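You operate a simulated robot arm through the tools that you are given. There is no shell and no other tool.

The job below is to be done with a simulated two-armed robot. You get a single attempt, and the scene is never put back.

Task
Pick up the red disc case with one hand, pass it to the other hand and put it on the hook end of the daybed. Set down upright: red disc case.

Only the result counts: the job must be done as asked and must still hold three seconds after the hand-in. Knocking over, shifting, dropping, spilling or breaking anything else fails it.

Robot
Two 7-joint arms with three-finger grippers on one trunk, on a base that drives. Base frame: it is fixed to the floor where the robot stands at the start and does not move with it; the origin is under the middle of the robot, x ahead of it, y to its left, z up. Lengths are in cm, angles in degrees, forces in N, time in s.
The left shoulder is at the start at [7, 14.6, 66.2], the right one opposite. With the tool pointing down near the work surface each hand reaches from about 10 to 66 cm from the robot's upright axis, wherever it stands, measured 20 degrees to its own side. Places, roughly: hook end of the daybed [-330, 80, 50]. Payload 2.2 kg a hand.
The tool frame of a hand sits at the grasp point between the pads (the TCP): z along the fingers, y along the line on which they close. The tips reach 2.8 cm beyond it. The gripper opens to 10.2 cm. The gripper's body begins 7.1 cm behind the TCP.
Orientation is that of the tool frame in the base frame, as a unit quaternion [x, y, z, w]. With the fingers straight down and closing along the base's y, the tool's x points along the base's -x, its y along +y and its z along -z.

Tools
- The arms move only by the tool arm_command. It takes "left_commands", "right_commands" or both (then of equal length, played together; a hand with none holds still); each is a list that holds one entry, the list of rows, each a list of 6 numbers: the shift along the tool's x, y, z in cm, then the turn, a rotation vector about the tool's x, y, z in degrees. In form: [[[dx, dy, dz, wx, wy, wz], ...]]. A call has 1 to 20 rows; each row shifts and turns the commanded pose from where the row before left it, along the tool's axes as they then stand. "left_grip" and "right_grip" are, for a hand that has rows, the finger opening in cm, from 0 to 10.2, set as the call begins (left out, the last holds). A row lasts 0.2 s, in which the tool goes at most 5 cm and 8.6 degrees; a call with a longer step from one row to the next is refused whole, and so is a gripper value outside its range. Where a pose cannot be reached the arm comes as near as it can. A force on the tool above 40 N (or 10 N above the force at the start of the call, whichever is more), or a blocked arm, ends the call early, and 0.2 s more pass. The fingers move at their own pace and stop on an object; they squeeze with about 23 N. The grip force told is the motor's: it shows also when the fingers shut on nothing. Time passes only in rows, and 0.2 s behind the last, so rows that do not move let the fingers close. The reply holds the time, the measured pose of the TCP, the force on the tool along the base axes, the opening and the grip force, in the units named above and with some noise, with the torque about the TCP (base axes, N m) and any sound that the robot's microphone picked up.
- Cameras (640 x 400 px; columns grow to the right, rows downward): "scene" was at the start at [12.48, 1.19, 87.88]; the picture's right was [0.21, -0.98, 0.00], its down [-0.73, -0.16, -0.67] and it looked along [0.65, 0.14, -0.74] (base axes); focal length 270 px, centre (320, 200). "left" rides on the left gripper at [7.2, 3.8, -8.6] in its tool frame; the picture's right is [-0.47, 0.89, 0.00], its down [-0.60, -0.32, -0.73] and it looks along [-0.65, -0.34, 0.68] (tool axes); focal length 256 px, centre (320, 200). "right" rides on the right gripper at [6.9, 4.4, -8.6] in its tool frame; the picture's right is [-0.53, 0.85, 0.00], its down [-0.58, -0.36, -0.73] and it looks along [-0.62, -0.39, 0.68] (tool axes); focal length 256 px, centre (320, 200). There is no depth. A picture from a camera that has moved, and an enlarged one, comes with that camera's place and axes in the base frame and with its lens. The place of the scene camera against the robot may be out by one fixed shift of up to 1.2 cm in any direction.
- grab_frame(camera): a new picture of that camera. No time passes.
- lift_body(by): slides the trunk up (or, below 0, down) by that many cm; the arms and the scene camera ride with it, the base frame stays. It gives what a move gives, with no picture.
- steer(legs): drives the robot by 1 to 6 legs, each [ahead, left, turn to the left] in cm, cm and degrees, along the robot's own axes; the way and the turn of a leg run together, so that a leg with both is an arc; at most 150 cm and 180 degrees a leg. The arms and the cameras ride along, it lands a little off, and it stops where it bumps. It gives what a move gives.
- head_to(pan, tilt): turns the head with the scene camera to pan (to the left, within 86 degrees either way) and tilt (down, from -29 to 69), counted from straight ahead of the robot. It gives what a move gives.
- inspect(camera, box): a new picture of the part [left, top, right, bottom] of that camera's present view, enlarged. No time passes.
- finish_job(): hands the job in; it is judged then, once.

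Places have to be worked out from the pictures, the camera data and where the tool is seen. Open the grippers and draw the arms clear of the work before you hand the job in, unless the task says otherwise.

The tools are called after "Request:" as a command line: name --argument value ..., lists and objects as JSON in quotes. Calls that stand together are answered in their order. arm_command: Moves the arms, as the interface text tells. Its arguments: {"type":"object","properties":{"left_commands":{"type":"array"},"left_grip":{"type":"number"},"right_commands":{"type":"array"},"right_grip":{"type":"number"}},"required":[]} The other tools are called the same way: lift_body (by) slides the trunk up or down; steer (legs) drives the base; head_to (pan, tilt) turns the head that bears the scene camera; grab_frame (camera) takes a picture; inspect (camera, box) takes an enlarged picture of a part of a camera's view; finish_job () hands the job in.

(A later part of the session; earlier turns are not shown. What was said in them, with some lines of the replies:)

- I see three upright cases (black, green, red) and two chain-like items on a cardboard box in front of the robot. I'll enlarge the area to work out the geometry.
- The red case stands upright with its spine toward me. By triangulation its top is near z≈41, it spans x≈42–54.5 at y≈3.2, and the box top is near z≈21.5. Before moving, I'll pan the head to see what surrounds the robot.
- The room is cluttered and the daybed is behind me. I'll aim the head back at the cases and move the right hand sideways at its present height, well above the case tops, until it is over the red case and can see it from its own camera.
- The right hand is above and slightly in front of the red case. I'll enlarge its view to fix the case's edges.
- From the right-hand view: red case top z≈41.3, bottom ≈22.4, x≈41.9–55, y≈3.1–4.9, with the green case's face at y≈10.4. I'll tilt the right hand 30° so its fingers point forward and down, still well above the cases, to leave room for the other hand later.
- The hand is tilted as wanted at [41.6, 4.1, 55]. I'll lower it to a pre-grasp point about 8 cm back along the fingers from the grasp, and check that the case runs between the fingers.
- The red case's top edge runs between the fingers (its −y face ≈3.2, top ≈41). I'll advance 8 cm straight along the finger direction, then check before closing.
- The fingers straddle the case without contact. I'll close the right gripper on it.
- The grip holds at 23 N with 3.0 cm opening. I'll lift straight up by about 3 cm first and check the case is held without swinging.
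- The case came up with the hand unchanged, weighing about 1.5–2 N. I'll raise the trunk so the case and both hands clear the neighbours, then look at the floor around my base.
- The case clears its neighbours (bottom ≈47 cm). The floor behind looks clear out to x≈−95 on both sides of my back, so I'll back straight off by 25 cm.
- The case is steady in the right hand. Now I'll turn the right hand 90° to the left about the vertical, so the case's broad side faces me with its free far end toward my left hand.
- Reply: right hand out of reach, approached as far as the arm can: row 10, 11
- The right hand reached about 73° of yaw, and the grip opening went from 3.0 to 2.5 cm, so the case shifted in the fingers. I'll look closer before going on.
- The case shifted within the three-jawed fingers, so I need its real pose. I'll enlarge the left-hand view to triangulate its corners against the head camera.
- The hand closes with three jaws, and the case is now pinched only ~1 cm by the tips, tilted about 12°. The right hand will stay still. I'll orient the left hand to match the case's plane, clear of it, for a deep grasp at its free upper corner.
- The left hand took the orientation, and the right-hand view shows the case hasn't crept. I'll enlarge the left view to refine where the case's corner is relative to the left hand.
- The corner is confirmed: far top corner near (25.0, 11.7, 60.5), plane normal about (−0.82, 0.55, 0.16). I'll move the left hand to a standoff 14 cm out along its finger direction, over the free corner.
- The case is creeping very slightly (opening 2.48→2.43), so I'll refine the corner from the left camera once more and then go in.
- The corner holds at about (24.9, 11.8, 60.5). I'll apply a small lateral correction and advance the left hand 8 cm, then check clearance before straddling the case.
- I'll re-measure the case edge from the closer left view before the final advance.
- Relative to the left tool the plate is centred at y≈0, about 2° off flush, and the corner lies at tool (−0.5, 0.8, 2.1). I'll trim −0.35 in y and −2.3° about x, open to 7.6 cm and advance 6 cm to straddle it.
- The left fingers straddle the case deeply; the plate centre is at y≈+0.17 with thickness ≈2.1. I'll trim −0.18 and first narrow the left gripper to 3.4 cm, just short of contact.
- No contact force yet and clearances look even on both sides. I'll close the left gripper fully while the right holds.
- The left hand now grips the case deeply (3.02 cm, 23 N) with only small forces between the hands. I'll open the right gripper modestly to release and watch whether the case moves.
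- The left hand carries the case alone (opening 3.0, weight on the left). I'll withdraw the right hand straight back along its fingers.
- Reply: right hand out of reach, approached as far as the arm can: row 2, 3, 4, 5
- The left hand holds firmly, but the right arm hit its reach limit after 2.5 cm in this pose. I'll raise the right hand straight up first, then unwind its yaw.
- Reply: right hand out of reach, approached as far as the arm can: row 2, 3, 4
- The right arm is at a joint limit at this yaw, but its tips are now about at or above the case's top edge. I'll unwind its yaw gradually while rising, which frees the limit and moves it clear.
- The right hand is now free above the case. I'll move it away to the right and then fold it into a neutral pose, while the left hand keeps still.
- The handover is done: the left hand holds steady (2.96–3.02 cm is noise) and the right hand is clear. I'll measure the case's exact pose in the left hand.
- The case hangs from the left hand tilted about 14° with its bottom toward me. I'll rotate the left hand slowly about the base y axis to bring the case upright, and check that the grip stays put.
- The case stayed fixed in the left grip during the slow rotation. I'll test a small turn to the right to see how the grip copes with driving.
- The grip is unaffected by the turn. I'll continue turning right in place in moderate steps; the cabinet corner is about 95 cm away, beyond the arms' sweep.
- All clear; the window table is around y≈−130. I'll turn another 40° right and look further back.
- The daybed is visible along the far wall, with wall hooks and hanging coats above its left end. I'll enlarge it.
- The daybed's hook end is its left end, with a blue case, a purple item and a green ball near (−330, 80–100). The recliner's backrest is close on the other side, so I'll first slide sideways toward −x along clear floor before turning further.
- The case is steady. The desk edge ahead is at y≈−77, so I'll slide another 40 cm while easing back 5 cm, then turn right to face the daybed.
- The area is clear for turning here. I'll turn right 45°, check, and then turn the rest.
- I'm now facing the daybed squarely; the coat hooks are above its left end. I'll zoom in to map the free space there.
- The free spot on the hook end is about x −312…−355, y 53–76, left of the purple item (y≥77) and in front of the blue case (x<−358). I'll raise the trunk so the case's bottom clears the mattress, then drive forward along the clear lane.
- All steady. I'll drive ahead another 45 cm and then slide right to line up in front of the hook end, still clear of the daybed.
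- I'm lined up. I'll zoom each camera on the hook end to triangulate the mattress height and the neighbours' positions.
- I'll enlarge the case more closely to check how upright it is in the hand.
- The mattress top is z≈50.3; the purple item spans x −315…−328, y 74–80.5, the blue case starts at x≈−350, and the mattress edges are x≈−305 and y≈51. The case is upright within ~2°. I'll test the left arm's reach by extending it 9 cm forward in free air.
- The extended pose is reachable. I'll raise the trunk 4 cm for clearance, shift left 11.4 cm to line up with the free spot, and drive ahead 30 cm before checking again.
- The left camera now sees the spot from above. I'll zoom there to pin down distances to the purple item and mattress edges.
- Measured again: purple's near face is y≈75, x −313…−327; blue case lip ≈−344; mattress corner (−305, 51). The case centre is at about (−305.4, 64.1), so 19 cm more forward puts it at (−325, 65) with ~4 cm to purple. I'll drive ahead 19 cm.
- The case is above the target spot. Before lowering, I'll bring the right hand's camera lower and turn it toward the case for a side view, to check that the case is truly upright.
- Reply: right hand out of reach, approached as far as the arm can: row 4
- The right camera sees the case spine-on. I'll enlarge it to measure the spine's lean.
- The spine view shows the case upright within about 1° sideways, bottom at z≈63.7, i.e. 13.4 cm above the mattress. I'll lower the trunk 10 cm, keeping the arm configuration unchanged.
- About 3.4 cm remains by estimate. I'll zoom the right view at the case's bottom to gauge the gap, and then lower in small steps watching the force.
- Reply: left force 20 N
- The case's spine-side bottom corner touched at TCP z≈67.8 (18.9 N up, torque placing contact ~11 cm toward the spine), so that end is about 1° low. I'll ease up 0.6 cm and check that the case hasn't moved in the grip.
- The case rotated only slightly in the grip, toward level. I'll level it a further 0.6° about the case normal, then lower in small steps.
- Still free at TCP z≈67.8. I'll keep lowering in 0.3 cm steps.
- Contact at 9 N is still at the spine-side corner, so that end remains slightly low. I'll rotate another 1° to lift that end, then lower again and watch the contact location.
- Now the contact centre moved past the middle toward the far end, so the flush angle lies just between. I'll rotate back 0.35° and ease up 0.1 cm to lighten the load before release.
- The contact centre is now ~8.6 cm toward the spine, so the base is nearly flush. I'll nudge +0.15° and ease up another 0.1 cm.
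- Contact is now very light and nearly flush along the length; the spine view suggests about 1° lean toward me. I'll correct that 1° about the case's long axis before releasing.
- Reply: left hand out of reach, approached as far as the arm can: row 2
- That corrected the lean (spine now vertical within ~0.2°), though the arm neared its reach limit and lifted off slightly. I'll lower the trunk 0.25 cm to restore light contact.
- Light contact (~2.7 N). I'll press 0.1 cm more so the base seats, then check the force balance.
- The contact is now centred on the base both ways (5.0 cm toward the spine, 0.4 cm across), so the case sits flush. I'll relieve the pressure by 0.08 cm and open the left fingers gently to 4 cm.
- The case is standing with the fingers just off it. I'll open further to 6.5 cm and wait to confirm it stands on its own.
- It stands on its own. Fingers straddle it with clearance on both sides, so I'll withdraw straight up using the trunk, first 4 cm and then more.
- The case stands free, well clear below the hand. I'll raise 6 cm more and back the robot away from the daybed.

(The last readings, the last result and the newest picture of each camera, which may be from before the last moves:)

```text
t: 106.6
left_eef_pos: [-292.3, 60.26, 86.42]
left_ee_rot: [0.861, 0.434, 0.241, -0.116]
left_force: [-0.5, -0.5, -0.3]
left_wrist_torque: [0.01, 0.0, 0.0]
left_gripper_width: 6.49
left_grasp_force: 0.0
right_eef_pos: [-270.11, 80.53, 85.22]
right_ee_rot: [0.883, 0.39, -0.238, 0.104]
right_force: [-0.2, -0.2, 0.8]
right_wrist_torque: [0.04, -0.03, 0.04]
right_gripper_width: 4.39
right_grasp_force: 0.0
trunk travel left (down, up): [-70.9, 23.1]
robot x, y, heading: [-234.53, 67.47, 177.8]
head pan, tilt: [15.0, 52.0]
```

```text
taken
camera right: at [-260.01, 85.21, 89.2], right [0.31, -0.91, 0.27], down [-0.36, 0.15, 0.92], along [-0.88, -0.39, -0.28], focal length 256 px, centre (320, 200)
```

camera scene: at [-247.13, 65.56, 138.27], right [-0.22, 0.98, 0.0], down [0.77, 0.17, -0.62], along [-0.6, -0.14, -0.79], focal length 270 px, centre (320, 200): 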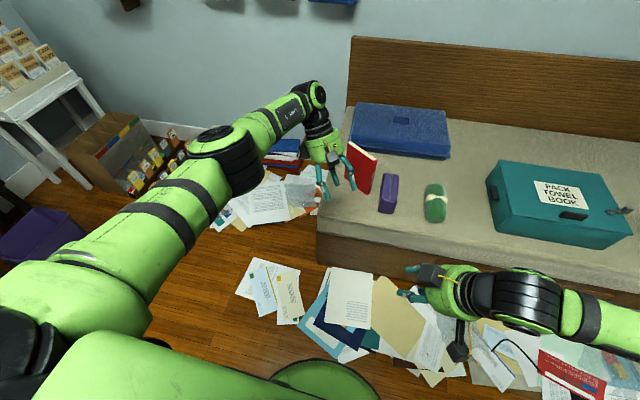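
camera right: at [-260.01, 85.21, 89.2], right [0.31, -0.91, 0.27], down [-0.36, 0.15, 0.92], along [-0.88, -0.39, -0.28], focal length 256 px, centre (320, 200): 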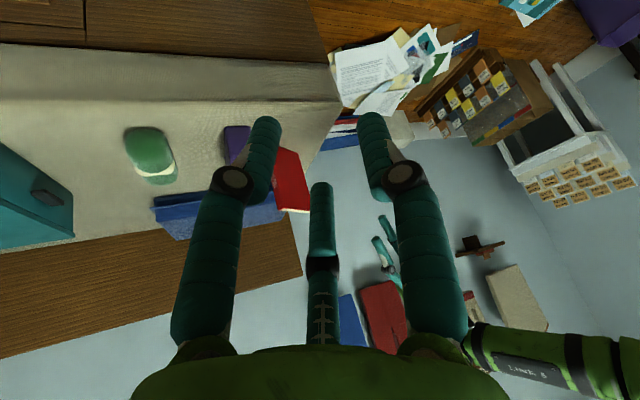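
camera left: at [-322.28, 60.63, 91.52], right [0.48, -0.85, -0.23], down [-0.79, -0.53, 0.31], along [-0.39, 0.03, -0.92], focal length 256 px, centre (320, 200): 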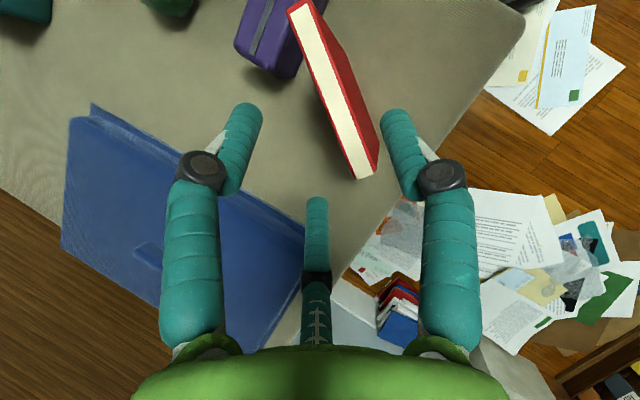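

The case stands upright on the hook end and the neighbours look undisturbed. I'll back off a little more, open both grippers, and take a final look.

Request:
steer --legs '[[-12, 0, 0]]'

Request:
arm_command --left_commands '[[[0, 0, 0, 0, 0, 0], [0, 0, 0, 0, 0, 0], [0, 0, 0, 0, 0, 0]]]' --right_commands '[[[0, 0, 0, 0, 0, 0], [0, 0, 0, 0, 0, 0], [0, 0, 0, 0, 0, 0]]]' --left_grip 9 --right_grip 9

Request:
head_to --pan 10 --tilt 38

Request:
grab_frame --camera "scene"

Request:
inspect --camera "scene" --box '[300, 100, 500, 240]'

```text
t: 107.9
left_eef_pos: [-280.33, 59.83, 86.35]
left_ee_rot: [0.86, 0.434, 0.24, -0.116]
left_force: [-0.3, 0.0, -0.1]
left_wrist_torque: [-0.01, -0.02, -0.01]
left_gripper_width: 6.5
left_grasp_force: 0.1
right_eef_pos: [-258.12, 79.96, 85.16]
right_ee_rot: [0.883, 0.392, -0.237, 0.105]
right_force: [-0.2, 0.9, -0.1]
right_wrist_torque: [-0.03, 0.0, 0.0]
right_gripper_width: 4.39
right_grasp_force: 0.0
trunk travel left (down, up): [-70.9, 23.1]
robot x, y, heading: [-222.92, 67.14, 178.1]
head pan, tilt: [15.0, 52.0]
```

```text
t: 108.7
left_eef_pos: [-280.08, 59.81, 86.36]
left_ee_rot: [0.86, 0.434, 0.241, -0.116]
left_force: [0.1, 0.8, -0.1]
left_wrist_torque: [0.02, 0.0, 0.03]
left_gripper_width: 8.99
left_grasp_force: 0.0
right_eef_pos: [-258.12, 79.99, 85.2]
right_ee_rot: [0.883, 0.391, -0.237, 0.104]
right_force: [0.4, 0.0, -0.2]
right_wrist_torque: [0.02, -0.01, 0.01]
right_gripper_width: 8.98
right_grasp_force: 0.0
trunk travel left (down, up): [-70.9, 23.1]
robot x, y, heading: [-222.63, 66.62, 177.7]
head pan, tilt: [15.0, 52.0]
```

```text
t: 109.4
left_eef_pos: [-280.15, 59.81, 86.49]
left_ee_rot: [0.86, 0.434, 0.24, -0.116]
left_force: [-0.5, -1.0, -0.6]
left_wrist_torque: [0.03, 0.0, -0.01]
left_gripper_width: 9.03
left_grasp_force: 0.1
right_eef_pos: [-258.12, 80.0, 85.34]
right_ee_rot: [0.883, 0.391, -0.238, 0.104]
right_force: [0.0, 0.7, -0.2]
right_wrist_torque: [-0.01, -0.01, -0.01]
right_gripper_width: 9.03
right_grasp_force: 0.1
trunk travel left (down, up): [-70.9, 23.1]
robot x, y, heading: [-222.38, 67.02, 177.5]
head pan, tilt: [10.0, 38.0]
```

```text
taken
camera scene: at [-236.31, 65.56, 140.25], right [-0.14, 0.99, 0.0], down [0.61, 0.08, -0.79], along [-0.78, -0.11, -0.62], focal length 270 px, centre (320, 200)
```

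scene: 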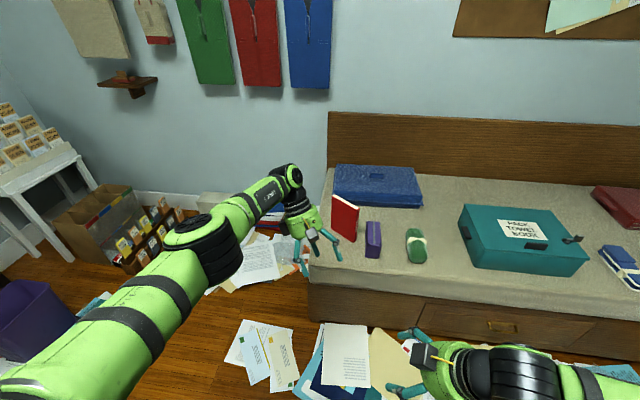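

```text
2.86 times, centred on (400, 170) of scene
camera zoom: at [-236.31, 65.56, 140.25], right [-0.14, 0.99, 0.0], down [0.61, 0.08, -0.79], along [-0.78, -0.11, -0.62], focal length 770 px, centre (91, 286)
```

zoom: 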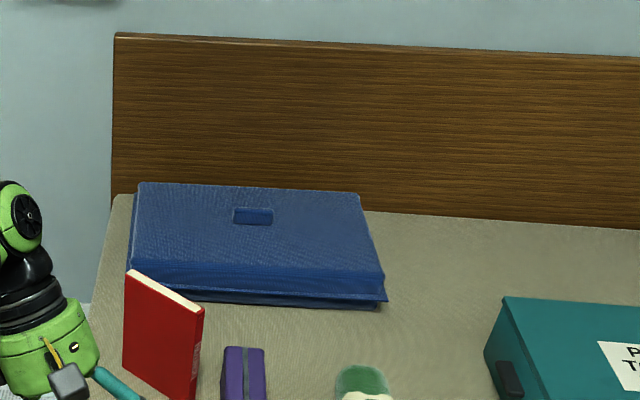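

The red disc case stands upright on the hook end of the daybed. Everything around it is undisturbed, both grippers are open and the arms are clear, so I'm handing in.

Request:
finish_job

```text
The job is handed in.
```

The red disc case is standing upright on the hook end of the daybed, and I've handed the job in. The right hand picked it up and the left hand took it over and set it down. After the release I backed the robot away and opened both grippers, and the last pictures still showed the case upright.

- **Where it stands:** the case is centred at about [-324, 65], roughly 16 cm from the place you gave ([-330, 80]). A purple item was sitting almost exactly on that spot, so I used the free area just to its left.
- **Slip during the handover:** while I was turning the right hand, the case slid down in its fingers until only the tips held it. It did not drop. I kept the right hand still until the left had a deep grip, and the case did not slip noticeably after that.
- **Other objects:** I saw no sign of anything being knocked or moved on the daybed. The two cases beside the pick-up spot still looked in place when I last had them in view. I did drive over loose papers on the floor in front of the daybed, and I did not check whether any of them shifted.
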